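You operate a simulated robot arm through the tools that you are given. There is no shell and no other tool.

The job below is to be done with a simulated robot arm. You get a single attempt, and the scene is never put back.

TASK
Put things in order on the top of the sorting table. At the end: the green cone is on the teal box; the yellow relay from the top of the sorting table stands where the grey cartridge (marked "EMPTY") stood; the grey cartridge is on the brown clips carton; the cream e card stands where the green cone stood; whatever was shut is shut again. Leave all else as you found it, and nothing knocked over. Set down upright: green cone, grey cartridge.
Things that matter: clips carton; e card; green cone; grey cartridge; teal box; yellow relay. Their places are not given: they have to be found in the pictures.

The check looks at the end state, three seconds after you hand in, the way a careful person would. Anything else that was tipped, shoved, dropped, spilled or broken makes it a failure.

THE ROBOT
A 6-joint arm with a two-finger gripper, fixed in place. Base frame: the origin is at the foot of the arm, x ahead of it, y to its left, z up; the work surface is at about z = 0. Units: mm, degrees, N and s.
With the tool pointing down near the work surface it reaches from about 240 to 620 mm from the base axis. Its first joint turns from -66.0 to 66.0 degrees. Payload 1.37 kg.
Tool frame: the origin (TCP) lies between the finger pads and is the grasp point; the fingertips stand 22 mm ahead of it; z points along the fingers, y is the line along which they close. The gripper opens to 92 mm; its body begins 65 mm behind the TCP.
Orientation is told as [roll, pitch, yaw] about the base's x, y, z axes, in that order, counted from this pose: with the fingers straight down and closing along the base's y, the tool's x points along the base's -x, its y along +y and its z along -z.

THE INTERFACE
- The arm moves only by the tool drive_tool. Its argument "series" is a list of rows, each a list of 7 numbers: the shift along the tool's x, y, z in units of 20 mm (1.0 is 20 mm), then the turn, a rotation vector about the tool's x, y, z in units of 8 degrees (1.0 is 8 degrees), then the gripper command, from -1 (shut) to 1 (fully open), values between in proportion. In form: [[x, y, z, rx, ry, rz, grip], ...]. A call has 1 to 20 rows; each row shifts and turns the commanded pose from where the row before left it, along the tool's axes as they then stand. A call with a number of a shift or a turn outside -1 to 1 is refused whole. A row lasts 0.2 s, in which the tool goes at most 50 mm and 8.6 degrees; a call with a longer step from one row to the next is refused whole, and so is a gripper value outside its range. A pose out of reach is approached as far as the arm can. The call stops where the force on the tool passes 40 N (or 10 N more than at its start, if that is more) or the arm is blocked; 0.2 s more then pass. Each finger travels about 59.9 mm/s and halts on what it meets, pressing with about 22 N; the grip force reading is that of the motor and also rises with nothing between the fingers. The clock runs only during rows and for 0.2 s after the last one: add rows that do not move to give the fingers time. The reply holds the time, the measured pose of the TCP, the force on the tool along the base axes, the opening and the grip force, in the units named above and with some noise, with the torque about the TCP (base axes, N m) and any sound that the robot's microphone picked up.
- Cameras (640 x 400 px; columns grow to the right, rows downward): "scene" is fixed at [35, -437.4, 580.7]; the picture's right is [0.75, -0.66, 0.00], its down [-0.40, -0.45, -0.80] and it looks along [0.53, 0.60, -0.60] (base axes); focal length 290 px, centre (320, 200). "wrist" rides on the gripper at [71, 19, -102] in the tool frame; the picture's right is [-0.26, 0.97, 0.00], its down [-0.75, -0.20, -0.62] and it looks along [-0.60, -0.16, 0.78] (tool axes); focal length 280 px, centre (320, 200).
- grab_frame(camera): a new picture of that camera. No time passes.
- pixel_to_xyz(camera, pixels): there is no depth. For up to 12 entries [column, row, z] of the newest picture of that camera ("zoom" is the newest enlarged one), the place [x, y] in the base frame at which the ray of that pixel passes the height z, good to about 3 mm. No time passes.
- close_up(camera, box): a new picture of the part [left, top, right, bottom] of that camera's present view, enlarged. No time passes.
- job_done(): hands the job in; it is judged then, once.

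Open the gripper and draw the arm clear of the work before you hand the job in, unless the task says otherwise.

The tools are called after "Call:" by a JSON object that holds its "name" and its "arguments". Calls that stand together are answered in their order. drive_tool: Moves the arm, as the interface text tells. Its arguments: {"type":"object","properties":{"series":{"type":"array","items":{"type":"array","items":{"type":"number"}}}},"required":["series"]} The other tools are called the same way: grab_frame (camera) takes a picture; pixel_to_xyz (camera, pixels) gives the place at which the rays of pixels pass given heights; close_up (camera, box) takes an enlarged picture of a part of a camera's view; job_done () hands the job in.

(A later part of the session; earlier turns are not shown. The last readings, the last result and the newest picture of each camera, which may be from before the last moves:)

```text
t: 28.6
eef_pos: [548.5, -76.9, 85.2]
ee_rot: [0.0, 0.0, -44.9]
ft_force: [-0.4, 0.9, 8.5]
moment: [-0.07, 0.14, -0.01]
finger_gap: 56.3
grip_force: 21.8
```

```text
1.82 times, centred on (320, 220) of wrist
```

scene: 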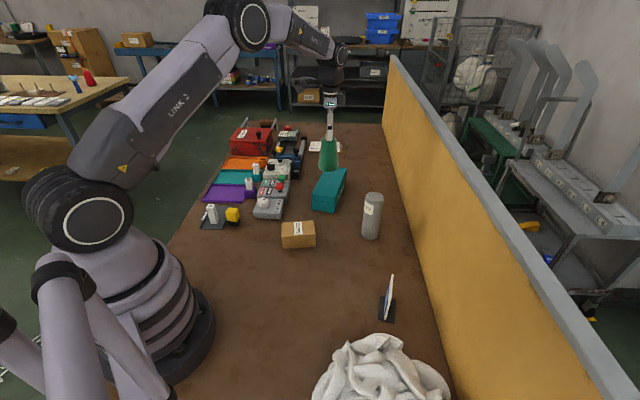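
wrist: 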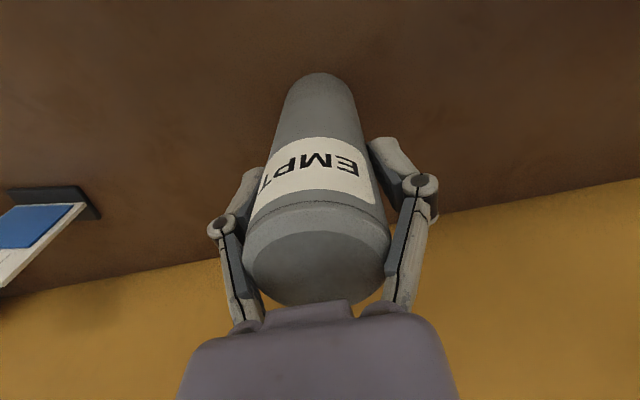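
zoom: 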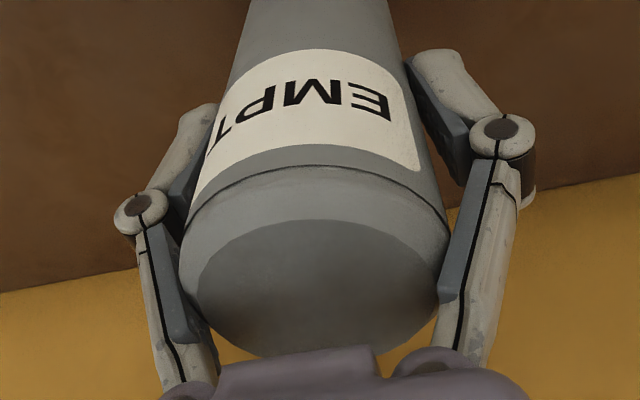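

The finger links near the palm are touching the cap at (445,270) instead of the pads gripping the body, because the tool is too deep. I open, rise about 25 mm to z≈110 and close again.

Call:
{"name": "drive_tool", "arguments": {"series": [[0, 0, 0, 0, 0, 0, 0.6], [0, 0, 0, 0, 0, 0, 0.8], [0, 0, 0, 0, 0, 0, 0.8], [0, 0, -0.3, 0, 0, 0, 0.8], [0, 0, -0.5, 0, 0, 0, 0.8], [0, 0, -0.45, 0, 0, 0, 0.8], [0, 0, 0, 0, 0, 0, 0.8], [0, 0, 0, 0, 0, 0, -1], [0, 0, 0, 0, 0, 0, -1], [0, 0, 0, 0, 0, 0, -1], [0, 0, 0, 0, 0, 0, -1], [0, 0, 0, 0, 0, 0, -1]]}}

Call:
{"name": "close_up", "arguments": {"camera": "wrist", "box": [190, 110, 450, 330]}}

Call:
{"name": "close_up", "arguments": {"camera": "scene", "box": [330, 150, 410, 250]}}

```text
t: 31.2
eef_pos: [549.2, -77.0, 110.1]
ee_rot: [0.0, -0.1, -45.0]
ft_force: [-1.5, -0.6, 6.7]
moment: [0.02, 0.09, 0.04]
finger_gap: 46.4
grip_force: 21.9
```

```text
1.82 times, centred on (320, 220) of wrist
```

zoom: 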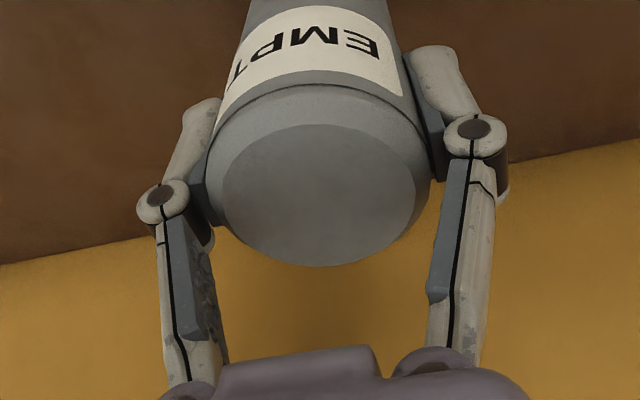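

```text
4.00 times, centred on (370, 200) of scene
```

zoom: 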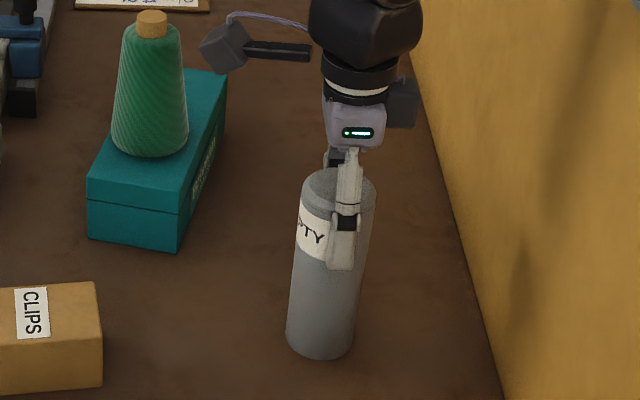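

The pads now hold the cartridge at a 46.4 mm gap. I lift slowly by about 18 mm and check the gap and the weight.

Call:
{"name": "drive_tool", "arguments": {"series": [[0, 0, -0.15, 0, 0, 0, -1], [0, 0, -0.2, 0, 0, 0, -1], [0, 0, -0.25, 0, 0, 0, -1], [0, 0, -0.3, 0, 0, 0, -1], [0, 0, 0, 0, 0, 0, -1], [0, 0, 0, 0, 0, 0, -1]]}}

Call:
{"name": "close_up", "arguments": {"camera": "wrist", "box": [190, 110, 450, 330]}}

Call:
{"name": "close_up", "arguments": {"camera": "scene", "box": [330, 150, 410, 250]}}

```text
t: 32.6
eef_pos: [548.8, -75.8, 128.2]
ee_rot: [0.0, 0.0, -45.1]
ft_force: [-0.1, -0.1, -0.7]
moment: [0.03, 0.01, -0.01]
finger_gap: 46.9
grip_force: 21.9
```

```text
1.82 times, centred on (320, 220) of wrist
```

zoom: 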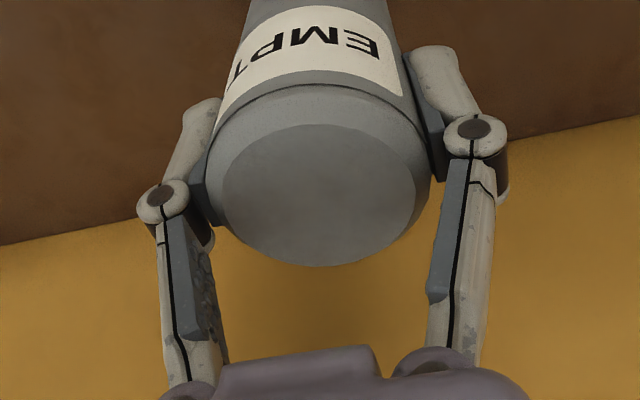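

```text
4.00 times, centred on (370, 200) of scene
```

zoom: 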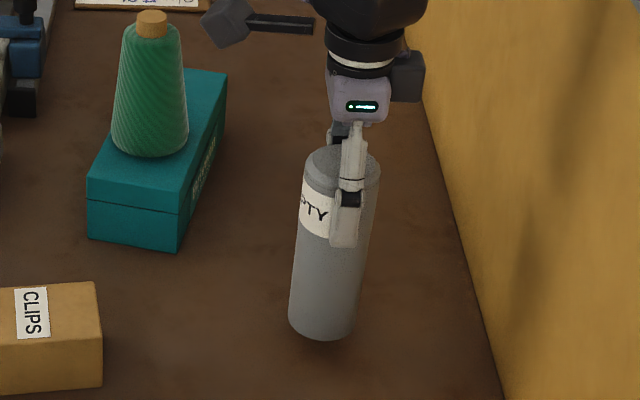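

The cartridge is held firmly (about 1 N, unchanged in the wrist view), with its foot about 110 mm below the TCP. I raise to z≈225 and carry it to above the carton at about (378,38).

Call:
{"name": "drive_tool", "arguments": {"series": [[0, 0, -0.97, 0, 0, 0, -1], [0, 0, -0.97, 0, 0, 0, -1], [0, 0, -0.97, 0, 0, 0, -1], [0, 0, -0.97, 0, 0, 0, -1], [0, 0, -0.97, 0, 0, 0, -1], [0.917, -0.181, 0, 0, 0, 0, -1], [0.917, -0.181, 0, 0, 0, 0, -1], [0.917, -0.181, 0, 0, 0, 0, -1], [0.917, -0.181, 0, 0, 0, 0, -1], [0.917, -0.181, 0, 0, 0, 0, -1], [0.917, -0.181, 0, 0, 0, 0, -1], [0.917, -0.181, 0, 0, 0, 0, -1], [0.917, -0.181, 0, 0, 0, 0, -1], [0.917, -0.181, 0, 0, 0, 0, -1], [0.917, -0.181, 0, 0, 0, 0, -1], [0.917, -0.181, 0, 0, 0, 0, -1], [0, 0, 0, 0, 0, 0, -1]]}}

Call:
{"name": "grab_frame", "arguments": {"camera": "wrist"}}

Call:
{"name": "grab_frame", "arguments": {"camera": "scene"}}

```text
t: 36.2
eef_pos: [378.0, 39.6, 224.6]
ee_rot: [-0.1, 0.0, -45.0]
ft_force: [0.7, -0.4, -0.8]
moment: [0.02, 0.0, 0.03]
finger_gap: 46.7
grip_force: 22.0
```

```text
taken
```

wrist: 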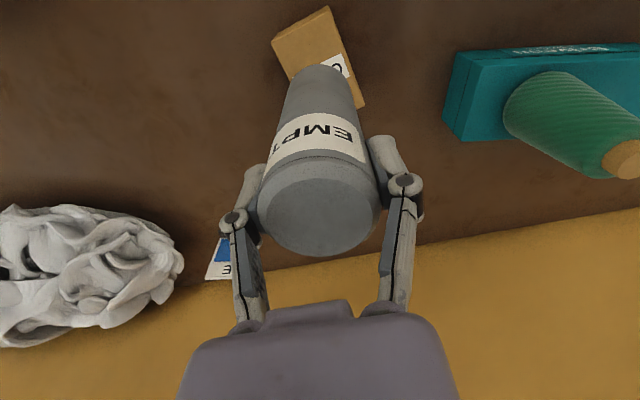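

```text
taken
```

scene: 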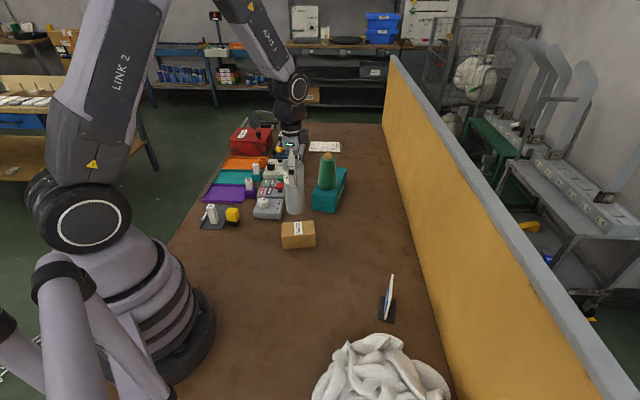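

The cartridge hangs above the carton, which shows at (271,45)-(328,6)-(365,107) in the wrist view. I enlarge to measure the carton's top corners.

Call:
{"name": "close_up", "arguments": {"camera": "wrist", "box": [250, 0, 390, 120]}}

```text
3.33 times, centred on (320, 60) of wrist
```

zoom: 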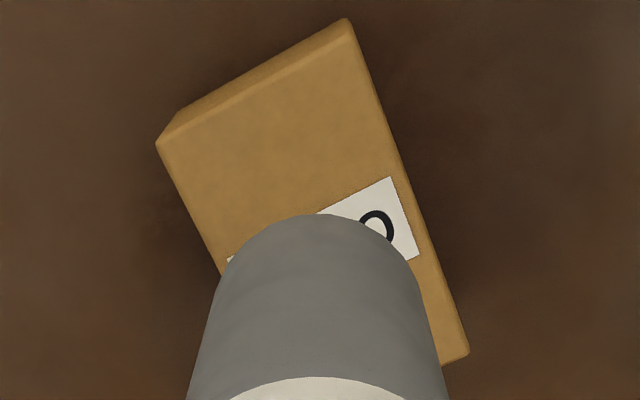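

The carton's top face corners are at (157,145), (353,38) and (468,352) in this zoom. I convert them at z=44, 46 and 48.

Call:
{"name": "pixel_to_xyz", "arguments": {"camera": "zoom", "pixels": [[157, 145, 46], [353, 38, 46], [468, 352, 46], [182, 108, 0], [346, 19, 0], [157, 145, 43], [353, 38, 43], [468, 352, 43], [223, 280, 46], [412, 200, 46]]}}

```text
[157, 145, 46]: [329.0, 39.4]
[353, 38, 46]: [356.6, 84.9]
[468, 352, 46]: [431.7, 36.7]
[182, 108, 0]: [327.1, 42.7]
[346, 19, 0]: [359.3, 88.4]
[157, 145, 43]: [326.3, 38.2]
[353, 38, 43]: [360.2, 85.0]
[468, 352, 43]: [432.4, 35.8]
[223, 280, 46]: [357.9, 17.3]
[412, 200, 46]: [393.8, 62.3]
```

The carton's top centre comes out at about (379,38) and the tool is at (378,39.6). I nudge it by about 2 mm and descend to about 8 mm above the carton.

Call:
{"name": "drive_tool", "arguments": {"series": [[-0.09, -0.02, 0, 0, 0, 0, -1], [0, 0, 0.75, 0, 0, 0, -1], [0, 0, 0.75, 0, 0, 0, -1], [0, 0, 0.75, 0, 0, 0, -1], [0, 0, 0.5, 0, 0, 0, -1], [0, 0, 0.25, 0, 0, 0, -1], [0, 0, 0, 0, 0, 0, -1]]}}

Call:
{"name": "close_up", "arguments": {"camera": "scene", "box": [260, 160, 340, 260]}}

Call:
{"name": "close_up", "arguments": {"camera": "wrist", "box": [220, 0, 420, 130]}}

```text
t: 37.8
eef_pos: [378.3, 36.5, 164.7]
ee_rot: [0.0, 0.0, -44.9]
ft_force: [0.2, -0.1, 0.0]
moment: [0.01, 0.0, 0.0]
finger_gap: 46.7
grip_force: 21.8
```

```text
4.00 times, centred on (300, 210) of scene
```

zoom: 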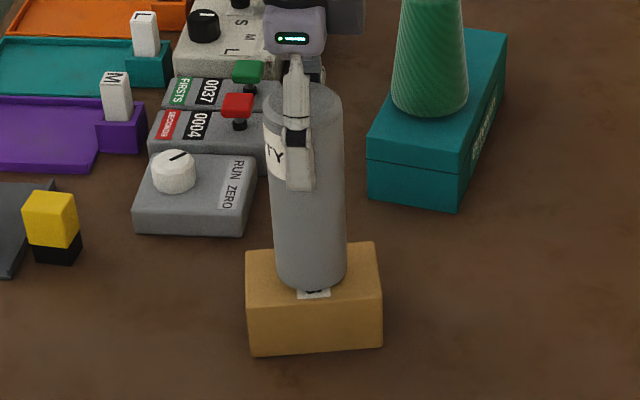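

```text
3.08 times, centred on (320, 65) of wrist
```

zoom: 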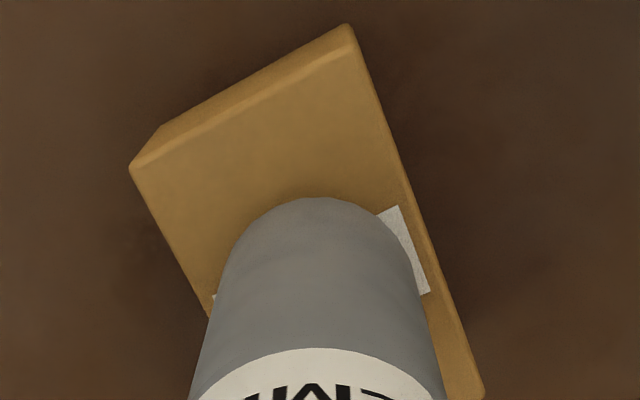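

The scene zoom shows the cartridge foot about 2 mm too near the carton's front edge. I shift it 2 mm back and lower in small steps until there is contact.

Call:
{"name": "drive_tool", "arguments": {"series": [[0.05, 0.09, 0, 0, 0, 0, -1], [0, 0, 0.1, 0, 0, 0, -1], [0, 0, 0.1, 0, 0, 0, -1], [0, 0, 0.05, 0, 0, 0, -1], [0, 0, 0, 0, 0, 0, -1]]}}

Call:
{"name": "close_up", "arguments": {"camera": "scene", "box": [260, 190, 340, 260]}}

```text
t: 39.0
eef_pos: [379.9, 39.5, 159.8]
ee_rot: [0.0, -0.1, -45.0]
ft_force: [0.3, -0.3, -0.3]
moment: [-0.01, -0.03, 0.02]
finger_gap: 46.4
grip_force: 21.8
```

```text
5.71 times, centred on (300, 225) of scene
```

zoom: 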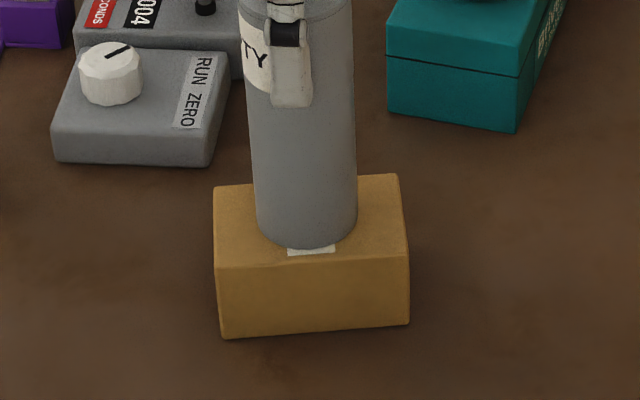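

Still no contact, and the foot looks centred left to right at (306,215). I go on down in 1 mm steps.

Call:
{"name": "drive_tool", "arguments": {"series": [[0, 0, 0.05, 0, 0, 0, -1], [0, 0, 0.05, 0, 0, 0, -1], [0, 0, 0, 0, 0, 0, -1]]}}

```text
t: 39.8
eef_pos: [380.6, 39.8, 158.1]
ee_rot: [0.1, 0.0, -45.0]
ft_force: [-3.1, 0.3, 13.9]
moment: [-0.01, 0.28, 0.0]
finger_gap: 46.7
grip_force: 22.3
```

The reading is 13.9 N, so the foot has touched. I back off about 1 mm and check.

Call:
{"name": "drive_tool", "arguments": {"series": [[0, 0, -0.05, 0, 0, 0, -1], [0, 0, 0, 0, 0, 0, -1], [0, 0, 0, 0, 0, 0, -1]]}}

Call:
{"name": "close_up", "arguments": {"camera": "scene", "box": [260, 190, 340, 260]}}

Call:
{"name": "close_up", "arguments": {"camera": "wrist", "box": [220, 0, 420, 130]}}

```text
t: 40.6
eef_pos: [380.1, 39.0, 158.4]
ee_rot: [-0.1, -0.1, -45.0]
ft_force: [0.0, -0.6, 0.9]
moment: [0.03, -0.03, 0.02]
finger_gap: 46.8
grip_force: 22.3
```

```text
5.71 times, centred on (300, 225) of scene
```

zoom: 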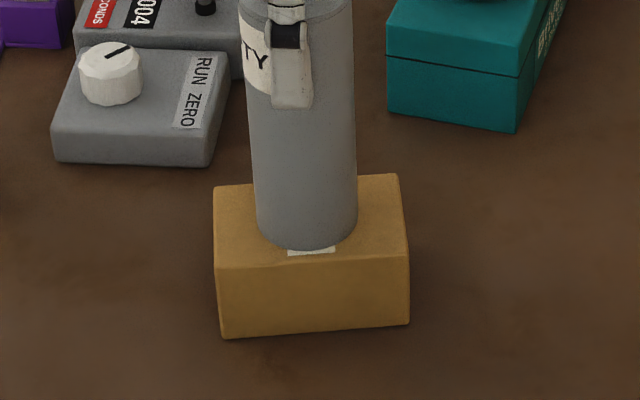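

```text
3.08 times, centred on (320, 65) of wrist
```

zoom: 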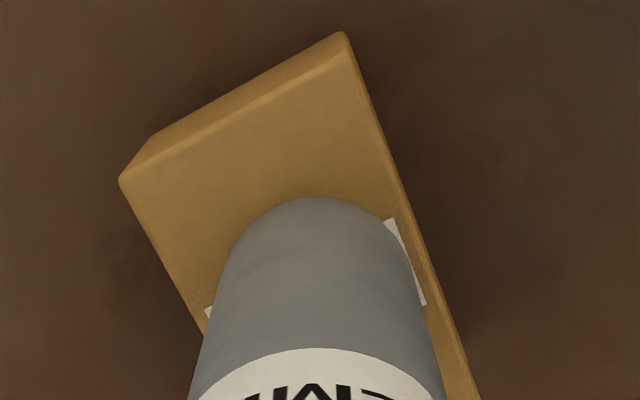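

The cartridge stands on the carton but about 3 mm towards its back edge. I lift it 3 mm, shift it 2.5 mm forward and set it down again.

Call:
{"name": "drive_tool", "arguments": {"series": [[0, 0, -0.15, 0, 0, 0, -1], [0, 0, 0, 0, 0, 0, -1], [-0.018, -0.124, 0, 0, 0, 0, -1], [0, 0, 0, 0, 0, 0, -1], [0, 0, 0.1, 0, 0, 0, -1], [0, 0, 0.05, 0, 0, 0, -1], [0, 0, 0, 0, 0, 0, -1], [0, 0, 0, 0, 0, 0, -1]]}}

Call:
{"name": "close_up", "arguments": {"camera": "scene", "box": [260, 190, 340, 260]}}

```text
t: 42.4
eef_pos: [378.4, 37.6, 159.1]
ee_rot: [0.1, 0.0, -45.0]
ft_force: [0.0, 0.7, -1.5]
moment: [0.0, 0.02, 0.02]
finger_gap: 46.6
grip_force: 22.1
```

```text
5.71 times, centred on (300, 225) of scene
```

zoom: 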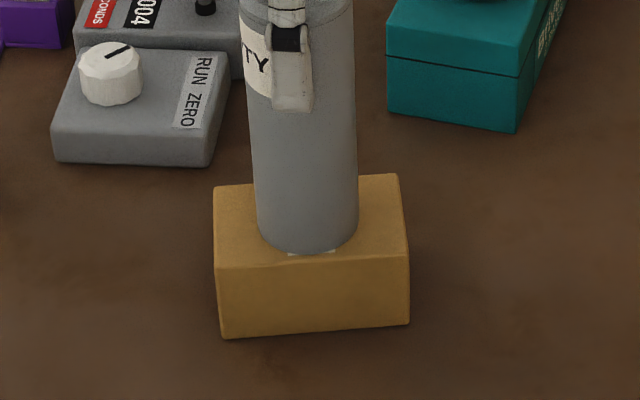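

It is centred now, but the force shows that it still hangs freely. I lower by half a millimetre more and read again.

Call:
{"name": "drive_tool", "arguments": {"series": [[0, 0, 0.03, 0, 0, 0, -1], [0, 0, 0, 0, 0, 0, -1], [0, 0, 0, 0, 0, 0, -1]]}}

```text
t: 43.2
eef_pos: [377.8, 38.1, 157.5]
ee_rot: [-0.1, -0.1, -45.0]
ft_force: [-0.1, -0.9, 0.8]
moment: [-0.01, -0.04, -0.01]
finger_gap: 46.4
grip_force: 22.3
```

It now rests lightly on the carton. I open the gripper and wait, then rise slowly.

Call:
{"name": "drive_tool", "arguments": {"series": [[0, 0, 0, 0, 0, 0, 0.15], [0, 0, 0, 0, 0, 0, 0.4], [0, 0, 0, 0, 0, 0, 0.7], [0, 0, 0, 0, 0, 0, 0.7], [0, 0, 0, 0, 0, 0, 0.7], [0, 0, -0.3, 0, 0, 0, 0.7], [0, 0, -0.5, 0, 0, 0, 0.7], [0, 0, -0.8, 0, 0, 0, 0.7], [0, 0, -1, 0, 0, 0, 0.7], [0, 0, -1, 0, 0, 0, 0.7], [0, 0, -1, 0, 0, 0, 0.7], [0, 0, 0, 0, 0, 0, 0.7]]}}

Call:
{"name": "close_up", "arguments": {"camera": "scene", "box": [250, 150, 350, 260]}}

Call:
{"name": "grab_frame", "arguments": {"camera": "wrist"}}

```text
t: 45.8
eef_pos: [378.3, 38.0, 251.8]
ee_rot: [0.0, -0.1, -45.0]
ft_force: [-0.4, -0.2, -0.9]
moment: [-0.01, 0.03, 0.02]
finger_gap: 78.0
grip_force: 0.0
```

```text
3.64 times, centred on (300, 205) of scene
```

zoom: 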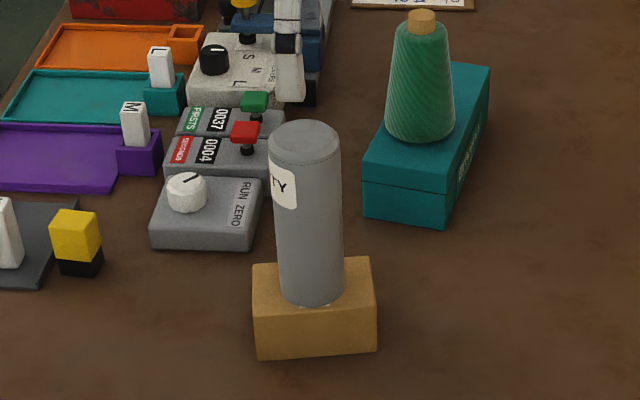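

```text
taken
```

wrist: 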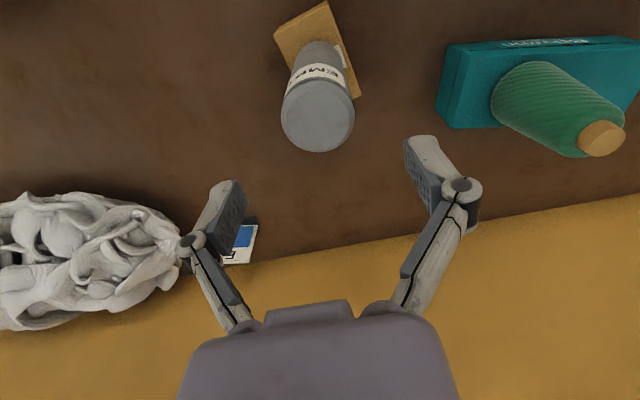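

The cartridge stands upright on the carton and the cone is still on the box. Now I move above the relay at about (280,227), staying at z≈252.

Call:
{"name": "drive_tool", "arguments": {"series": [[0.924, 0.291, 0, 0, 0, 0, 0.7], [0.924, 0.291, 0, 0, 0, 0, 0.7], [0.924, 0.291, 0, 0, 0, 0, 0.7], [0.924, 0.291, 0, 0, 0, 0, 0.7], [0.924, 0.291, 0, 0, 0, 0, 0.7], [0.924, 0.291, 0, 0, 0, 0, 0.7], [0.924, 0.291, 0, 0, 0, 0, 0.7], [0.924, 0.291, 0, 0, 0, 0, 0.7], [0.924, 0.291, 0, 0, 0, 0, 0.7], [0.924, 0.291, 0, 0, 0, 0, 0.7], [0.924, 0.291, 0, 0, 0, 0, 0.7], [0, 0, 0, 0, 0, 0, 0.7]]}}

Call:
{"name": "grab_frame", "arguments": {"camera": "scene"}}

Call:
{"name": "grab_frame", "arguments": {"camera": "wrist"}}

Call:
{"name": "close_up", "arguments": {"camera": "wrist", "box": [220, 0, 420, 130]}}

```text
t: 48.4
eef_pos: [277.1, 225.8, 250.6]
ee_rot: [-0.1, 0.1, -45.0]
ft_force: [0.1, -0.3, -0.1]
moment: [0.01, 0.02, -0.02]
finger_gap: 78.3
grip_force: 0.1
```

```text
taken
```

scene: 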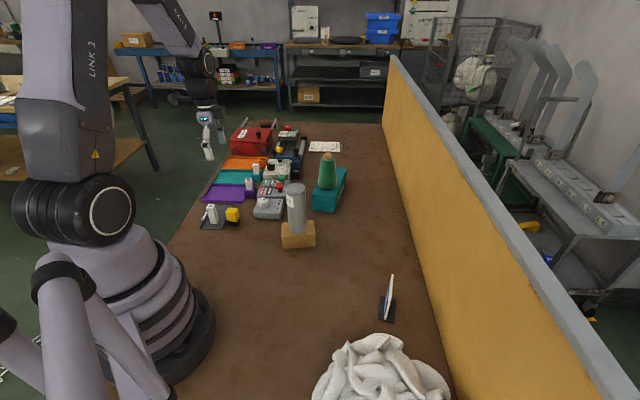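

```text
taken
```

wrist: 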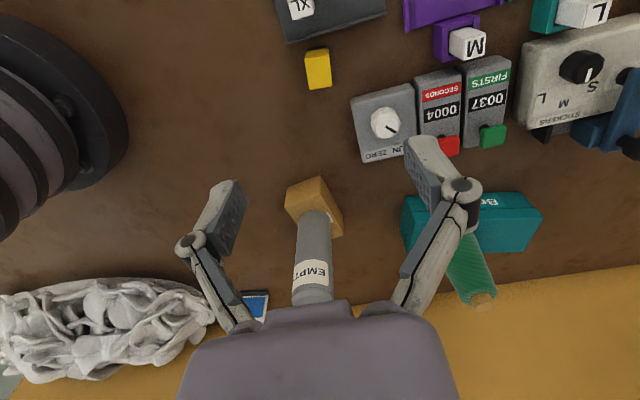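

```text
3.08 times, centred on (320, 65) of wrist
```

zoom: 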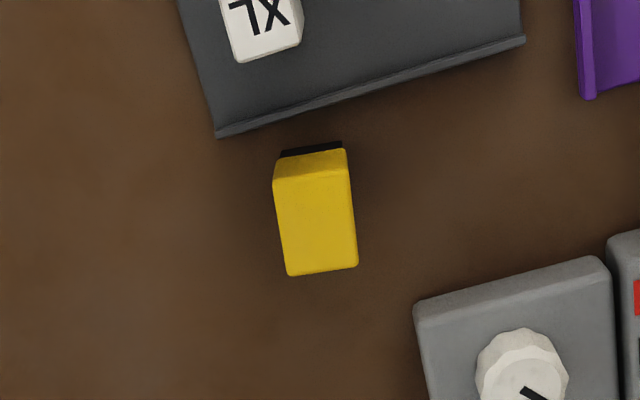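

The relay sits at (318,68) in the wrist view, beside the tray's rim. I enlarge it to measure its top face, orientation and clearances.

Call:
{"name": "close_up", "arguments": {"camera": "wrist", "box": [278, 30, 358, 100]}}

```text
5.71 times, centred on (318, 65) of wrist
```

zoom: 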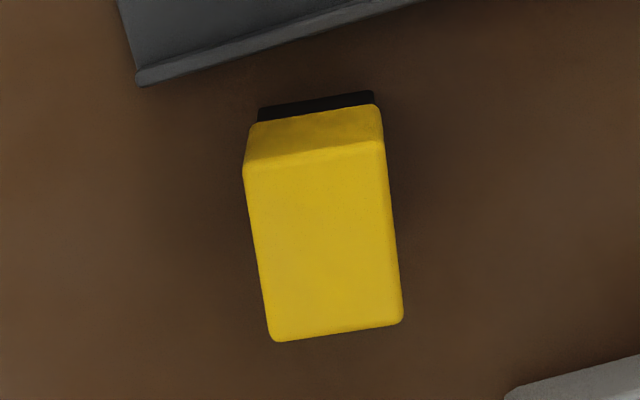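

The yellow top face has corners (243,168), (385,140), (403,320) and (272,342). I convert these at a few heights, along with the black foot's edge and the tray's rim.

Call:
{"name": "pixel_to_xyz", "arguments": {"camera": "zoom", "pixels": [[243, 168, 40], [385, 140, 40], [403, 320, 40], [272, 342, 40], [243, 168, 48], [385, 140, 48], [403, 320, 48], [272, 342, 48], [258, 109, 0], [374, 91, 0], [138, 85, 10], [424, 3, 10]]}}

```text
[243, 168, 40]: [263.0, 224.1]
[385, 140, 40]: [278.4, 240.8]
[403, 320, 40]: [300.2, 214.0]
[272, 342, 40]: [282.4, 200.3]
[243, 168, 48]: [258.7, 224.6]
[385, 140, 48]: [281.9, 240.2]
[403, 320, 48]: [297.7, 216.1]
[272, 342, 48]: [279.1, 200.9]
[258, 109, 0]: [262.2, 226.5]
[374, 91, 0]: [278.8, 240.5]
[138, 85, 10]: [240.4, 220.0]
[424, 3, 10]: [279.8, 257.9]
```

The relay is about 25 x 31 mm and 49 mm tall, centred near (280,221.5), with its narrow axis at about 40°, so yaw -50 fits. I turn 5° more, shift to the centre, narrow the gap to about 55 mm and come down to z=130 for another look.

Call:
{"name": "drive_tool", "arguments": {"series": [[0, 0, 0, 0, 0, 0.625, 0.2], [-0.24, -0.1, 0, 0, 0, 0, 0.2], [0, 0, 1, 0, 0, 0, 0.2], [0, 0, 1, 0, 0, 0, 0.2], [0, 0, 1, 0, 0, 0, 0.2], [0, 0, 1, 0, 0, 0, 0.2], [0, 0, 1, 0, 0, 0, 0.2], [0, 0, 1, 0, 0, 0, 0.2], [0, 0, 0, 0, 0, 0, 0.2], [0, 0, 0, 0, 0, 0, 0.2]]}}

Call:
{"name": "grab_frame", "arguments": {"camera": "wrist"}}

Call:
{"name": "close_up", "arguments": {"camera": "wrist", "box": [240, 20, 400, 140]}}

```text
t: 50.6
eef_pos: [281.9, 220.2, 128.3]
ee_rot: [0.0, 0.0, -50.0]
ft_force: [-0.3, 0.3, 0.6]
moment: [0.02, -0.02, 0.03]
finger_gap: 55.2
grip_force: 0.1
```

```text
taken
```

wrist: 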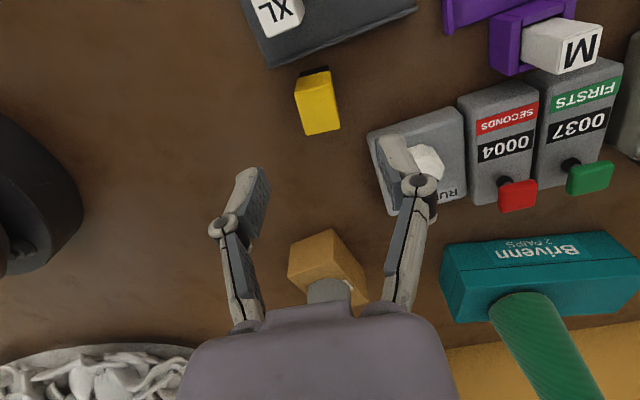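

```text
3.33 times, centred on (320, 80) of wrist
```

zoom: 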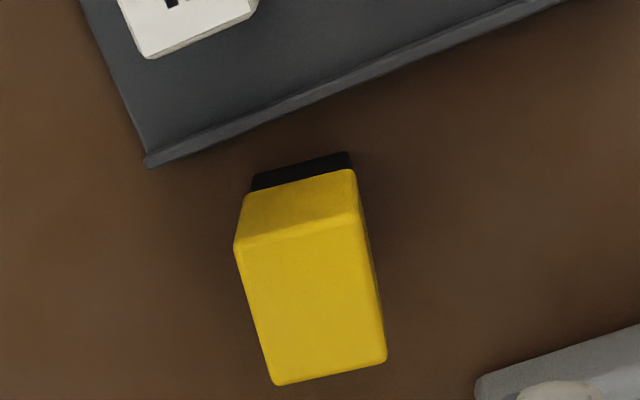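

The top face now spans (235,248), (358,222), (386,360), (275,385) in the zoom. I convert the corners at z=49 to confirm the centre and angle.

Call:
{"name": "pixel_to_xyz", "arguments": {"camera": "zoom", "pixels": [[235, 248, 49], [358, 222, 49], [386, 360, 49], [275, 385, 49], [313, 303, 49], [252, 182, 0], [350, 152, 0], [148, 160, 8], [560, 0, 8], [235, 248, 46], [386, 360, 46]]}}

```text
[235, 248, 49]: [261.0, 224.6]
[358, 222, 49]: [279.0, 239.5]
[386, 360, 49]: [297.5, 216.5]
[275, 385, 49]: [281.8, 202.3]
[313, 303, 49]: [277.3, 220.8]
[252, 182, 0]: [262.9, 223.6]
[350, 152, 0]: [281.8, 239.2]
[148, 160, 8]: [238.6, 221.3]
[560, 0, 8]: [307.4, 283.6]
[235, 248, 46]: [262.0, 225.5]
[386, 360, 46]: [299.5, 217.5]
```

The relay's centre is (280,220.7) at 40°, matching the tool. I descend to about z=40 and check.

Call:
{"name": "drive_tool", "arguments": {"series": [[0, 0, 0.9, 0, 0, 0, 0.2], [0, 0, 0.9, 0, 0, 0, 0.2], [0, 0, 0.9, 0, 0, 0, 0.2], [0, 0, 0.9, 0, 0, 0, 0.2], [0, 0, 0.6, 0, 0, 0, 0.2], [0, 0, 0.3, 0, 0, 0, 0.2], [0, 0, 0, 0, 0, 0, 0.2], [0, 0, 0, 0, 0, 0, 0.2]]}}

Call:
{"name": "grab_frame", "arguments": {"camera": "wrist"}}

Call:
{"name": "close_up", "arguments": {"camera": "scene", "box": [190, 160, 290, 250]}}

```text
t: 52.4
eef_pos: [282.8, 221.4, 39.2]
ee_rot: [0.0, 0.0, -50.0]
ft_force: [0.3, -0.1, -0.1]
moment: [0.0, -0.01, 0.0]
finger_gap: 55.2
grip_force: 0.1
```

```text
taken
```

wrist: 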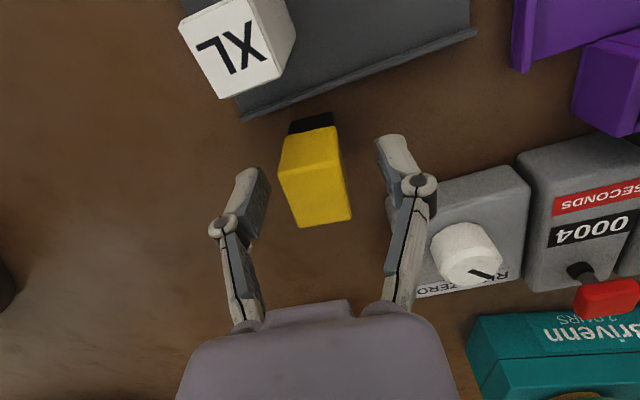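

```text
4.44 times, centred on (240, 205) of scene
```

zoom: 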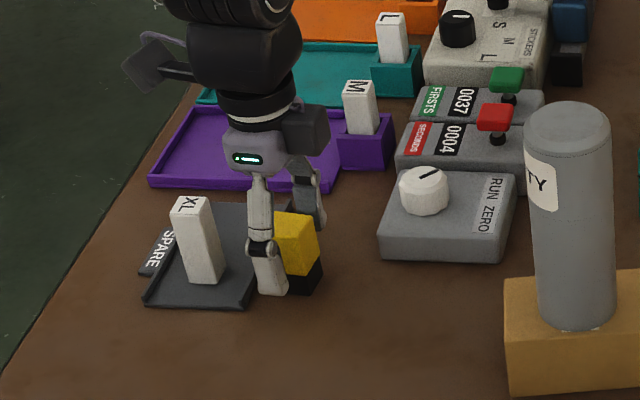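

The relay is between the fingers, and the tray and the RUN ZERO box are clear. I lower 5 mm and close on the relay.

Call:
{"name": "drive_tool", "arguments": {"series": [[0, 0, 0.25, 0, 0, 0, 0.2], [0, 0, 0, 0, 0, 0, 0.2], [0, 0, 0, 0, 0, 0, -0.2], [0, 0, 0, 0, 0, 0, -1], [0, 0, 0, 0, 0, 0, -1], [0, 0, 0, 0, 0, 0, -1], [0, 0, 0, 0, 0, 0, -1]]}}

Call:
{"name": "grab_frame", "arguments": {"camera": "wrist"}}

```text
t: 54.0
eef_pos: [281.0, 220.5, 35.2]
ee_rot: [0.1, 0.0, -50.0]
ft_force: [0.2, -0.2, 0.7]
moment: [-0.01, 0.01, 0.04]
finger_gap: 23.6
grip_force: 21.8
```

```text
taken
```

wrist: 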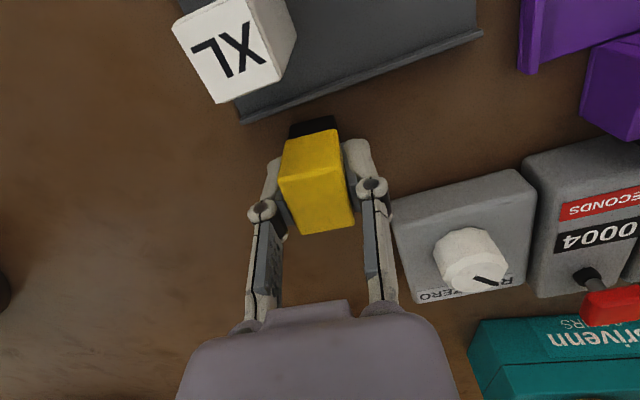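

The relay is held at a gap of 23.6 mm. I lift slowly by about 20 mm and check the hold.

Call:
{"name": "drive_tool", "arguments": {"series": [[0, 0, -0.15, 0, 0, 0, -1], [0, 0, -0.25, 0, 0, 0, -1], [0, 0, -0.3, 0, 0, 0, -1], [0, 0, -0.3, 0, 0, 0, -1], [0, 0, 0, 0, 0, 0, -1], [0, 0, 0, 0, 0, 0, -1]]}}

Call:
{"name": "grab_frame", "arguments": {"camera": "wrist"}}

Call:
{"name": "close_up", "arguments": {"camera": "scene", "box": [190, 160, 290, 250]}}

```text
t: 55.4
eef_pos: [280.9, 220.8, 57.1]
ee_rot: [0.1, 0.1, -50.0]
ft_force: [0.2, 0.3, -0.7]
moment: [-0.01, 0.03, -0.01]
finger_gap: 23.6
grip_force: 21.6
```

```text
taken
```

wrist: 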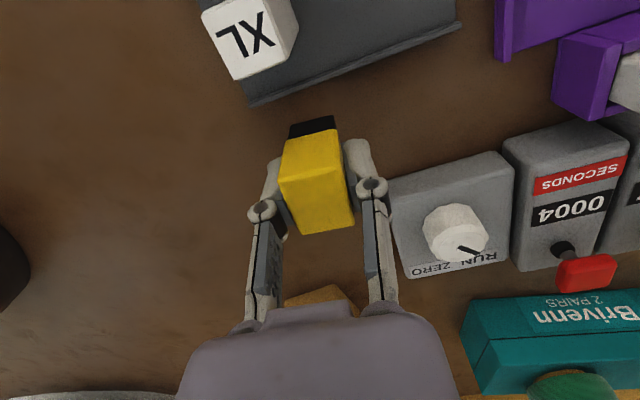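

```text
4.44 times, centred on (240, 205) of scene
```

zoom: 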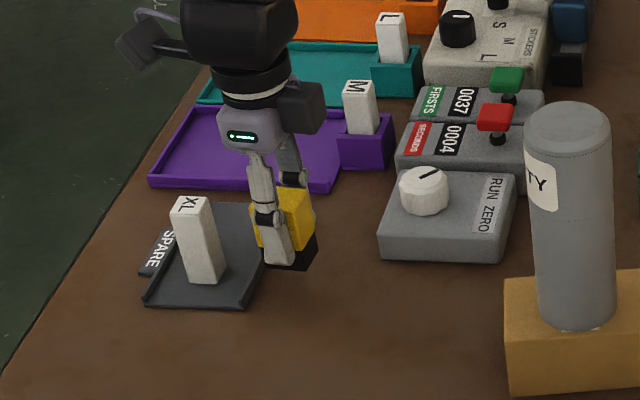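

The relay with its black foot is lifted clear (gap steady at 23.6 mm). I raise it to z≈270, well above the cartridge on the carton (top at about z=176).

Call:
{"name": "drive_tool", "arguments": {"series": [[0, 0, -0.97, 0, 0, 0, -1], [0, 0, -0.97, 0, 0, 0, -1], [0, 0, -0.97, 0, 0, 0, -1], [0, 0, -0.97, 0, 0, 0, -1], [0, 0, -0.97, 0, 0, 0, -1], [0, 0, -0.97, 0, 0, 0, -1], [0, 0, -0.97, 0, 0, 0, -1], [0, 0, -0.97, 0, 0, 0, -1], [0, 0, -0.97, 0, 0, 0, -1], [0, 0, -0.97, 0, 0, 0, -1], [0, 0, -0.97, 0, 0, 0, -1], [0, 0, 0, 0, 0, 0, -1]]}}

```text
t: 58.0
eef_pos: [281.4, 221.2, 267.5]
ee_rot: [-0.1, -0.1, -50.0]
ft_force: [0.2, -0.9, -0.1]
moment: [0.0, -0.01, -0.02]
finger_gap: 23.4
grip_force: 21.6
```

The relay is at z≈268 and still held. I carry it level to above the cartridge's old spot (548.5,-76).

Call:
{"name": "drive_tool", "arguments": {"series": [[-0.998, 0.0353, 0, 0, 0, 0, -1], [-0.998, 0.0353, 0, 0, 0, 0, -1], [-0.998, 0.0353, 0, 0, 0, 0, -1], [-0.998, 0.0353, 0, 0, 0, 0, -1], [-0.998, 0.0353, 0, 0, 0, 0, -1], [-0.998, 0.0353, 0, 0, 0, 0, -1], [-0.998, 0.0353, 0, 0, 0, 0, -1], [-0.998, 0.0353, 0, 0, 0, 0, -1], [-0.998, 0.0353, 0, 0, 0, 0, -1], [-0.998, 0.0353, 0, 0, 0, 0, -1], [-0.998, 0.0353, 0, 0, 0, 0, -1], [-0.998, 0.0353, 0, 0, 0, 0, -1], [-0.998, 0.0353, 0, 0, 0, 0, -1], [-0.998, 0.0353, 0, 0, 0, 0, -1], [-0.998, 0.0353, 0, 0, 0, 0, -1], [-0.998, 0.0353, 0, 0, 0, 0, -1], [-0.998, 0.0353, 0, 0, 0, 0, -1], [-0.998, 0.0353, 0, 0, 0, 0, -1], [-0.998, 0.0353, 0, 0, 0, 0, -1], [-0.998, 0.0353, 0, 0, 0, 0, -1]]}}

Call:
{"name": "grab_frame", "arguments": {"camera": "scene"}}

Call:
{"name": "grab_frame", "arguments": {"camera": "wrist"}}

```text
t: 62.2
eef_pos: [549.0, -77.1, 268.4]
ee_rot: [0.0, 0.0, -50.0]
ft_force: [0.4, 0.2, -1.1]
moment: [-0.04, 0.02, -0.03]
finger_gap: 23.6
grip_force: 22.1
```

```text
taken
```

scene: 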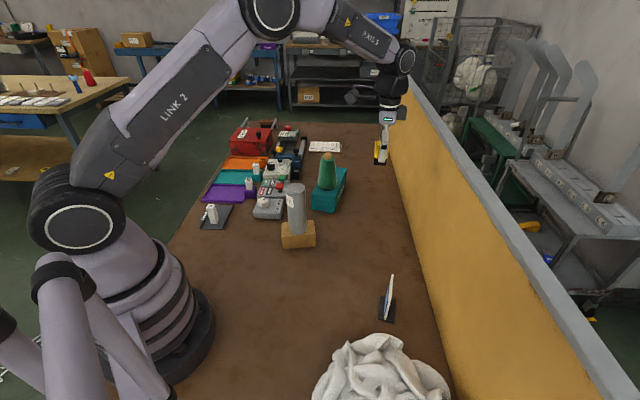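

```text
taken
```

wrist: 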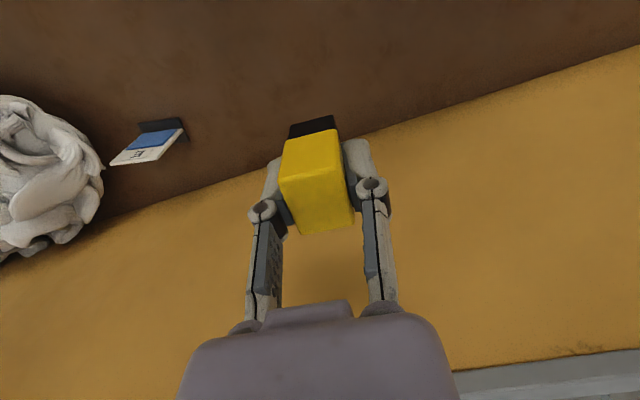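

The relay is over the old cartridge spot. I descend to about z=43, some 8 mm above the table.

Call:
{"name": "drive_tool", "arguments": {"series": [[0, 0, 0.9375, 0, 0, 0, -1], [0, 0, 0.9375, 0, 0, 0, -1], [0, 0, 0.9375, 0, 0, 0, -1], [0, 0, 0.9375, 0, 0, 0, -1], [0, 0, 0.9375, 0, 0, 0, -1], [0, 0, 0.9375, 0, 0, 0, -1], [0, 0, 0.9375, 0, 0, 0, -1], [0, 0, 0.9375, 0, 0, 0, -1], [0, 0, 0.9375, 0, 0, 0, -1], [0, 0, 0.9375, 0, 0, 0, -1], [0, 0, 0.9375, 0, 0, 0, -1], [0, 0, 0.9375, 0, 0, 0, -1], [0, 0, 0, 0, 0, 0, -1]]}}

Call:
{"name": "close_up", "arguments": {"camera": "scene", "box": [330, 150, 430, 260]}}

```text
t: 65.0
eef_pos: [549.7, -75.0, 42.5]
ee_rot: [-0.1, 0.0, -50.0]
ft_force: [-0.3, 0.1, -0.7]
moment: [0.0, -0.02, 0.0]
finger_gap: 23.5
grip_force: 22.5
```

```text
3.64 times, centred on (380, 205) of scene
```

zoom: 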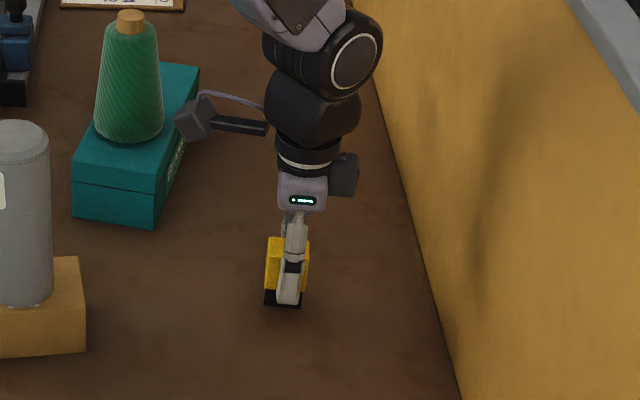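

The relay hovers just above the table and everything is clear. I lower in small steps until contact.

Call:
{"name": "drive_tool", "arguments": {"series": [[0, 0, 0.15, 0, 0, 0, -1], [0, 0, 0.1, 0, 0, 0, -1], [0, 0, 0.05, 0, 0, 0, -1], [0, 0, 0, 0, 0, 0, -1]]}}

```text
t: 66.0
eef_pos: [548.1, -76.7, 36.7]
ee_rot: [0.1, 0.0, -50.0]
ft_force: [1.0, -0.1, -0.4]
moment: [0.01, -0.02, 0.04]
finger_gap: 23.1
grip_force: 22.2
```

Call:
{"name": "drive_tool", "arguments": {"series": [[0, 0, 0.05, 0, 0, 0, -1], [0, 0, 0.04, 0, 0, 0, -1], [0, 0, 0, 0, 0, 0, -1]]}}

```text
t: 66.8
eef_pos: [549.3, -75.9, 35.4]
ee_rot: [0.0, 0.0, -50.0]
ft_force: [-1.0, -0.8, -0.5]
moment: [0.0, -0.01, 0.0]
finger_gap: 23.3
grip_force: 22.1
```

Still hanging freely at z≈35.4, so I go down 1 mm more.

Call:
{"name": "drive_tool", "arguments": {"series": [[0, 0, 0.05, 0, 0, 0, -1], [0, 0, 0, 0, 0, 0, -1]]}}

```text
t: 67.4
eef_pos: [548.7, -76.5, 35.7]
ee_rot: [0.0, 0.1, -49.9]
ft_force: [-4.1, 0.0, 12.7]
moment: [0.05, 0.19, 0.0]
finger_gap: 23.4
grip_force: 22.2
```

Contact at 12.7 N. I back off 0.8 mm and read before releasing.

Call:
{"name": "drive_tool", "arguments": {"series": [[0, 0, -0.04, 0, 0, 0, -1], [0, 0, 0, 0, 0, 0, -1], [0, 0, 0, 0, 0, 0, -1]]}}

```text
t: 68.2
eef_pos: [548.8, -77.4, 34.9]
ee_rot: [-0.1, 0.0, -49.9]
ft_force: [0.6, 0.4, 2.6]
moment: [0.04, -0.05, -0.01]
finger_gap: 23.4
grip_force: 21.6
```

The relay now rests lightly on the table. I open the gripper to about 55 mm, wait, and rise.

Call:
{"name": "drive_tool", "arguments": {"series": [[0, 0, 0, 0, 0, 0, -0.35], [0, 0, 0, 0, 0, 0, -0.1], [0, 0, 0, 0, 0, 0, 0.2], [0, 0, 0, 0, 0, 0, 0.2], [0, 0, 0, 0, 0, 0, 0.2], [0, 0, -0.3, 0, 0, 0, 0.2], [0, 0, -0.6, 0, 0, 0, 0.2], [0, 0, -1, 0, 0, 0, 0.2], [0, 0, -1, 0, 0, 0, 0.2], [0, 0, -1, 0, 0, 0, 0.2], [0, 0, -1, 0, 0, 0, 0.2], [0, 0, -1, 0, 0, 0, 0.2], [0, 0, -1, 0, 0, 0, 0.2], [0, 0, -1, 0, 0, 0, 0.2], [0, 0, -1, 0, 0, 0, 0.2], [0, 0, 0, 0, 0, 0, 0.2]]}}

Call:
{"name": "grab_frame", "arguments": {"camera": "wrist"}}

Call:
{"name": "close_up", "arguments": {"camera": "scene", "box": [330, 150, 430, 330]}}

```text
t: 71.6
eef_pos: [547.6, -75.1, 214.1]
ee_rot: [0.0, 0.1, -49.9]
ft_force: [-0.1, -0.3, -0.2]
moment: [0.01, -0.02, 0.04]
finger_gap: 55.2
grip_force: 0.1
```

```text
taken
```

wrist: 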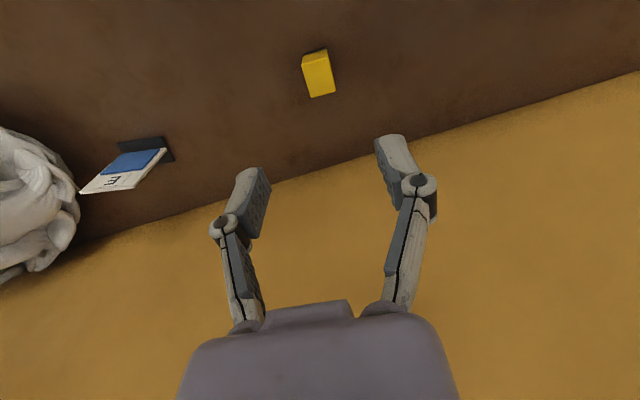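

```text
2.22 times, centred on (380, 240) of scene
```

zoom: 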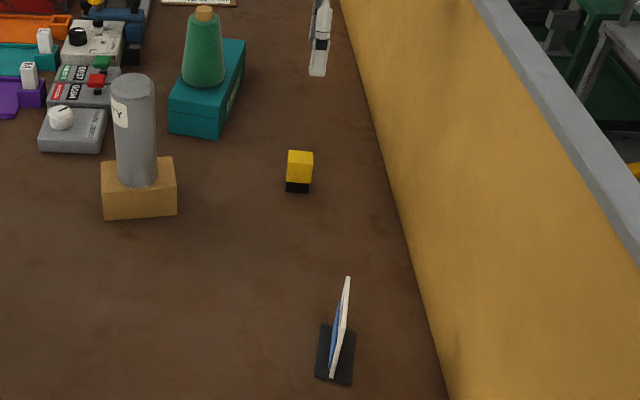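

The relay stands upright on the cartridge's old spot. Next is the card, so I move above its stand near (389,-261) at z≈214 with a look from this side.

Call:
{"name": "drive_tool", "arguments": {"series": [[-0.1535, -0.927, 0, 0, 0, 0, 0.2], [-0.1535, -0.927, 0, 0, 0, 0, 0.2], [-0.1535, -0.927, 0, 0, 0, 0, 0.2], [-0.1535, -0.927, 0, 0, 0, 0, 0.2], [-0.1535, -0.927, 0, 0, 0, 0, 0.2], [-0.1535, -0.927, 0, 0, 0, 0, 0.2], [-0.1535, -0.927, 0, 0, 0, 0, 0.2], [-0.1535, -0.927, 0, 0, 0, 0, 0.2], [-0.1535, -0.927, 0, 0, 0, 0, 0.2], [-0.1535, -0.927, 0, 0, 0, 0, 0.2], [-0.1535, -0.927, 0, 0, 0, 0, 0.2], [-0.1535, -0.927, 0, 0, 0, 0, 0.2], [-0.1535, -0.927, 0, 0, 0, 0, 0.2], [0, 0, 0, 0, 0, 0, 0.2]]}}

Call:
{"name": "grab_frame", "arguments": {"camera": "wrist"}}

Call:
{"name": "close_up", "arguments": {"camera": "wrist", "box": [240, 0, 400, 140]}}

Call:
{"name": "close_up", "arguments": {"camera": "scene", "box": [340, 250, 440, 350]}}

```text
t: 74.6
eef_pos: [391.2, -261.5, 211.7]
ee_rot: [0.0, 0.1, -50.1]
ft_force: [0.0, -0.9, -0.4]
moment: [-0.01, 0.0, 0.01]
finger_gap: 55.4
grip_force: 0.1
```

```text
taken
```

wrist: 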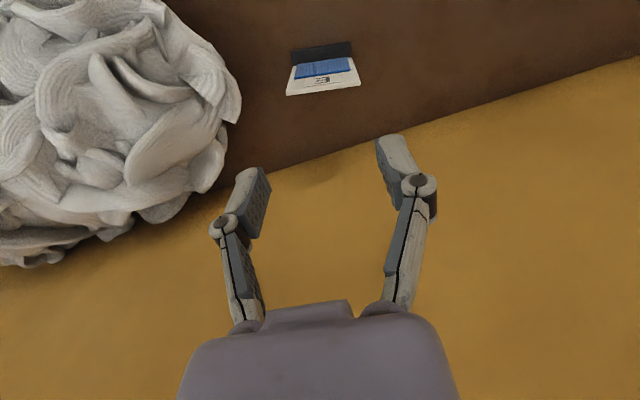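

```text
2.86 times, centred on (320, 70) of wrist
```

zoom: 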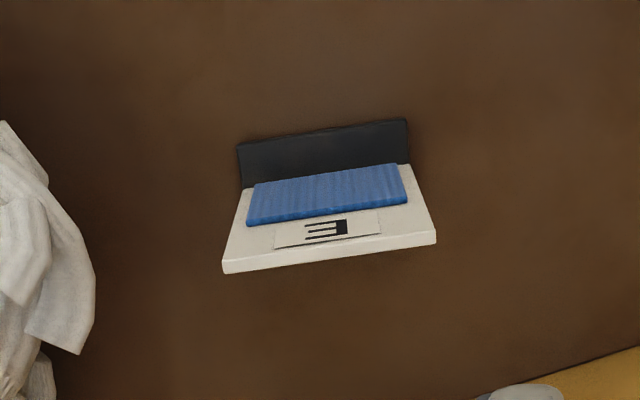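

```text
4.00 times, centred on (390, 300) of scene
```

zoom: 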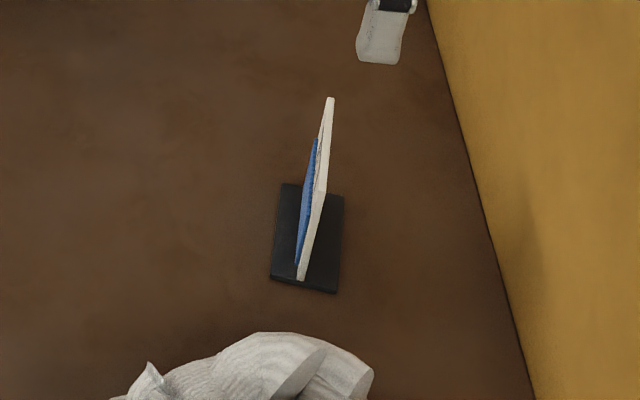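

The card is a cream board with blue yarn on its lower part and an "E" label on its bare upper part, standing vertically in a black foot. I convert its top corners (285.7,93) and (360.6,82.6) and the foot's corners.

Call:
{"name": "pixel_to_xyz", "arguments": {"camera": "wrist", "pixels": [[285.7, 94.5, 85], [360.6, 83, 85], [285.7, 94.5, 80], [360.6, 83, 80], [291.3, 51.5, 8], [350.4, 41.7, 8], [324, 88, 85], [324, 88, 80]]}}

Call:
{"name": "pixel_to_xyz", "arguments": {"camera": "zoom", "pixels": [[281, 184, 8], [343, 195, 8], [337, 290, 8], [271, 275, 8], [300, 279, 8], [323, 189, 85], [331, 98, 85], [323, 189, 80], [331, 98, 80], [311, 180, 55]]}}

```text
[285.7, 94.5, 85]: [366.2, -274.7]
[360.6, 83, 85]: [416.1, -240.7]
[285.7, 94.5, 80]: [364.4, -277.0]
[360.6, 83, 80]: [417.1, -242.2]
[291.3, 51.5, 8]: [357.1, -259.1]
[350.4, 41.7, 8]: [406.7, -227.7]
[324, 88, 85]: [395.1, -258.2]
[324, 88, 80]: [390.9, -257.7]
```

```text
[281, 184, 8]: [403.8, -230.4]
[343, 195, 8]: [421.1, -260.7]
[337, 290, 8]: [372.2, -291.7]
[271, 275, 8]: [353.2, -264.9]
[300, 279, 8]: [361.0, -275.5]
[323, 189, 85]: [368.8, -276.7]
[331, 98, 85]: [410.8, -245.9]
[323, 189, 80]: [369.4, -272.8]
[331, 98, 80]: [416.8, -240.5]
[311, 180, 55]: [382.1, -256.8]
```

The card's top line runs from (366,-276) to (415,-241), centred at (391,-259) with its top at z≈82 and its plane at about 34°. Before turning the tool I check how near and how tall the towel is.

Call:
{"name": "pixel_to_xyz", "arguments": {"camera": "wrist", "pixels": [[241, 105, 0], [241, 105, 40], [241, 105, 80], [165, 0, 0], [165, 0, 60], [220, 170, 40], [220, 170, 80]]}}

Call:
{"name": "grab_frame", "arguments": {"camera": "scene"}}

Call:
{"name": "pixel_to_xyz", "arguments": {"camera": "scene", "pixels": [[345, 345, 0], [345, 345, 60], [375, 333, 0], [375, 333, 60], [375, 333, 100], [415, 348, 0], [415, 348, 60], [447, 385, 0], [447, 385, 60], [312, 395, 0]]}}

```text
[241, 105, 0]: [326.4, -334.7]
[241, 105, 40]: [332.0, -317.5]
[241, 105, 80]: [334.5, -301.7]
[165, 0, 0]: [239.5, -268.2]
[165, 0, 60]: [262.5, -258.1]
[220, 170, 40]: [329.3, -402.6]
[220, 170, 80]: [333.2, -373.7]
```

```text
taken
```

scene: 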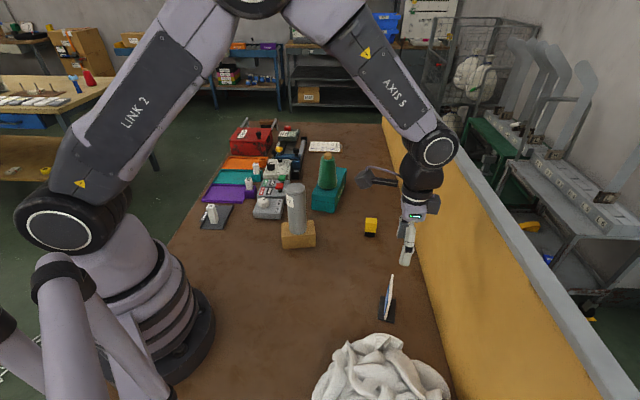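

```text
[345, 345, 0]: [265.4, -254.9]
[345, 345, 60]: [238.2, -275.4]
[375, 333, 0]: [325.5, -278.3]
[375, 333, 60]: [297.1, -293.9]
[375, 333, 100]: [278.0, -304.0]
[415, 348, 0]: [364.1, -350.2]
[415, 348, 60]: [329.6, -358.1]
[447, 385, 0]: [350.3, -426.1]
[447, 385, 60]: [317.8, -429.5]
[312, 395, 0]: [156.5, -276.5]
```

The towel's near tip is at about (333,-311,56), well below where the camera will be. I turn the tool to yaw +33.7 so that the fingers close across the card, and centre over (391,-259).

Call:
{"name": "drive_tool", "arguments": {"series": [[0, 0, 0, 0, 0, -0.951, 0.2], [0, 0, 0, 0, 0, -0.951, 0.2], [0, 0, 0, 0, 0, -0.951, 0.2], [0, 0, 0, 0, 0, -0.951, 0.2], [0, 0, 0, 0, 0, -0.951, 0.2], [0, 0, 0, 0, 0, -0.951, 0.2], [0, 0, 0, 0, 0, -0.951, 0.2], [0, 0, 0, 0, 0, -0.951, 0.2], [0, 0, 0, 0, 0, -0.951, 0.2], [0, 0, 0, 0, 0, -0.951, 0.2], [0, 0, 0, 0, 0, -0.951, 0.2], [-0.105, 0.068, 0, 0, 0, 0, 0.2], [0, 0, 0, 0, 0, 0, 0.2]]}}

Call:
{"name": "grab_frame", "arguments": {"camera": "wrist"}}

Call:
{"name": "close_up", "arguments": {"camera": "wrist", "box": [240, 20, 400, 140]}}

```text
t: 77.4
eef_pos: [390.9, -260.6, 214.4]
ee_rot: [0.0, 0.0, 33.8]
ft_force: [-0.5, -0.2, -0.2]
moment: [-0.02, -0.01, -0.02]
finger_gap: 55.0
grip_force: 0.0
```

```text
taken
```

wrist: 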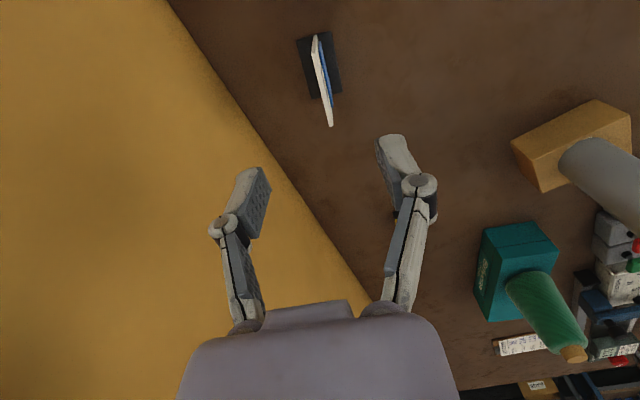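

```text
3.33 times, centred on (320, 80) of wrist
```

zoom: 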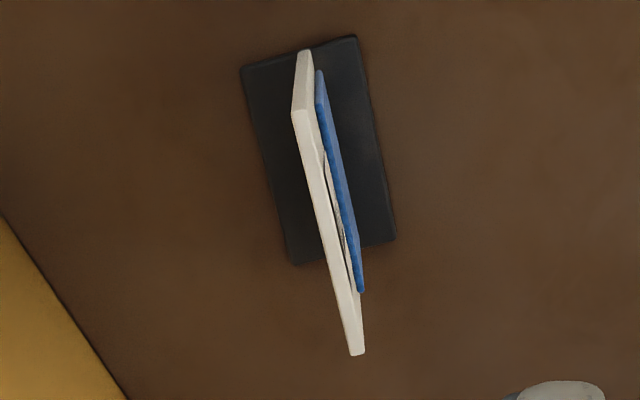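

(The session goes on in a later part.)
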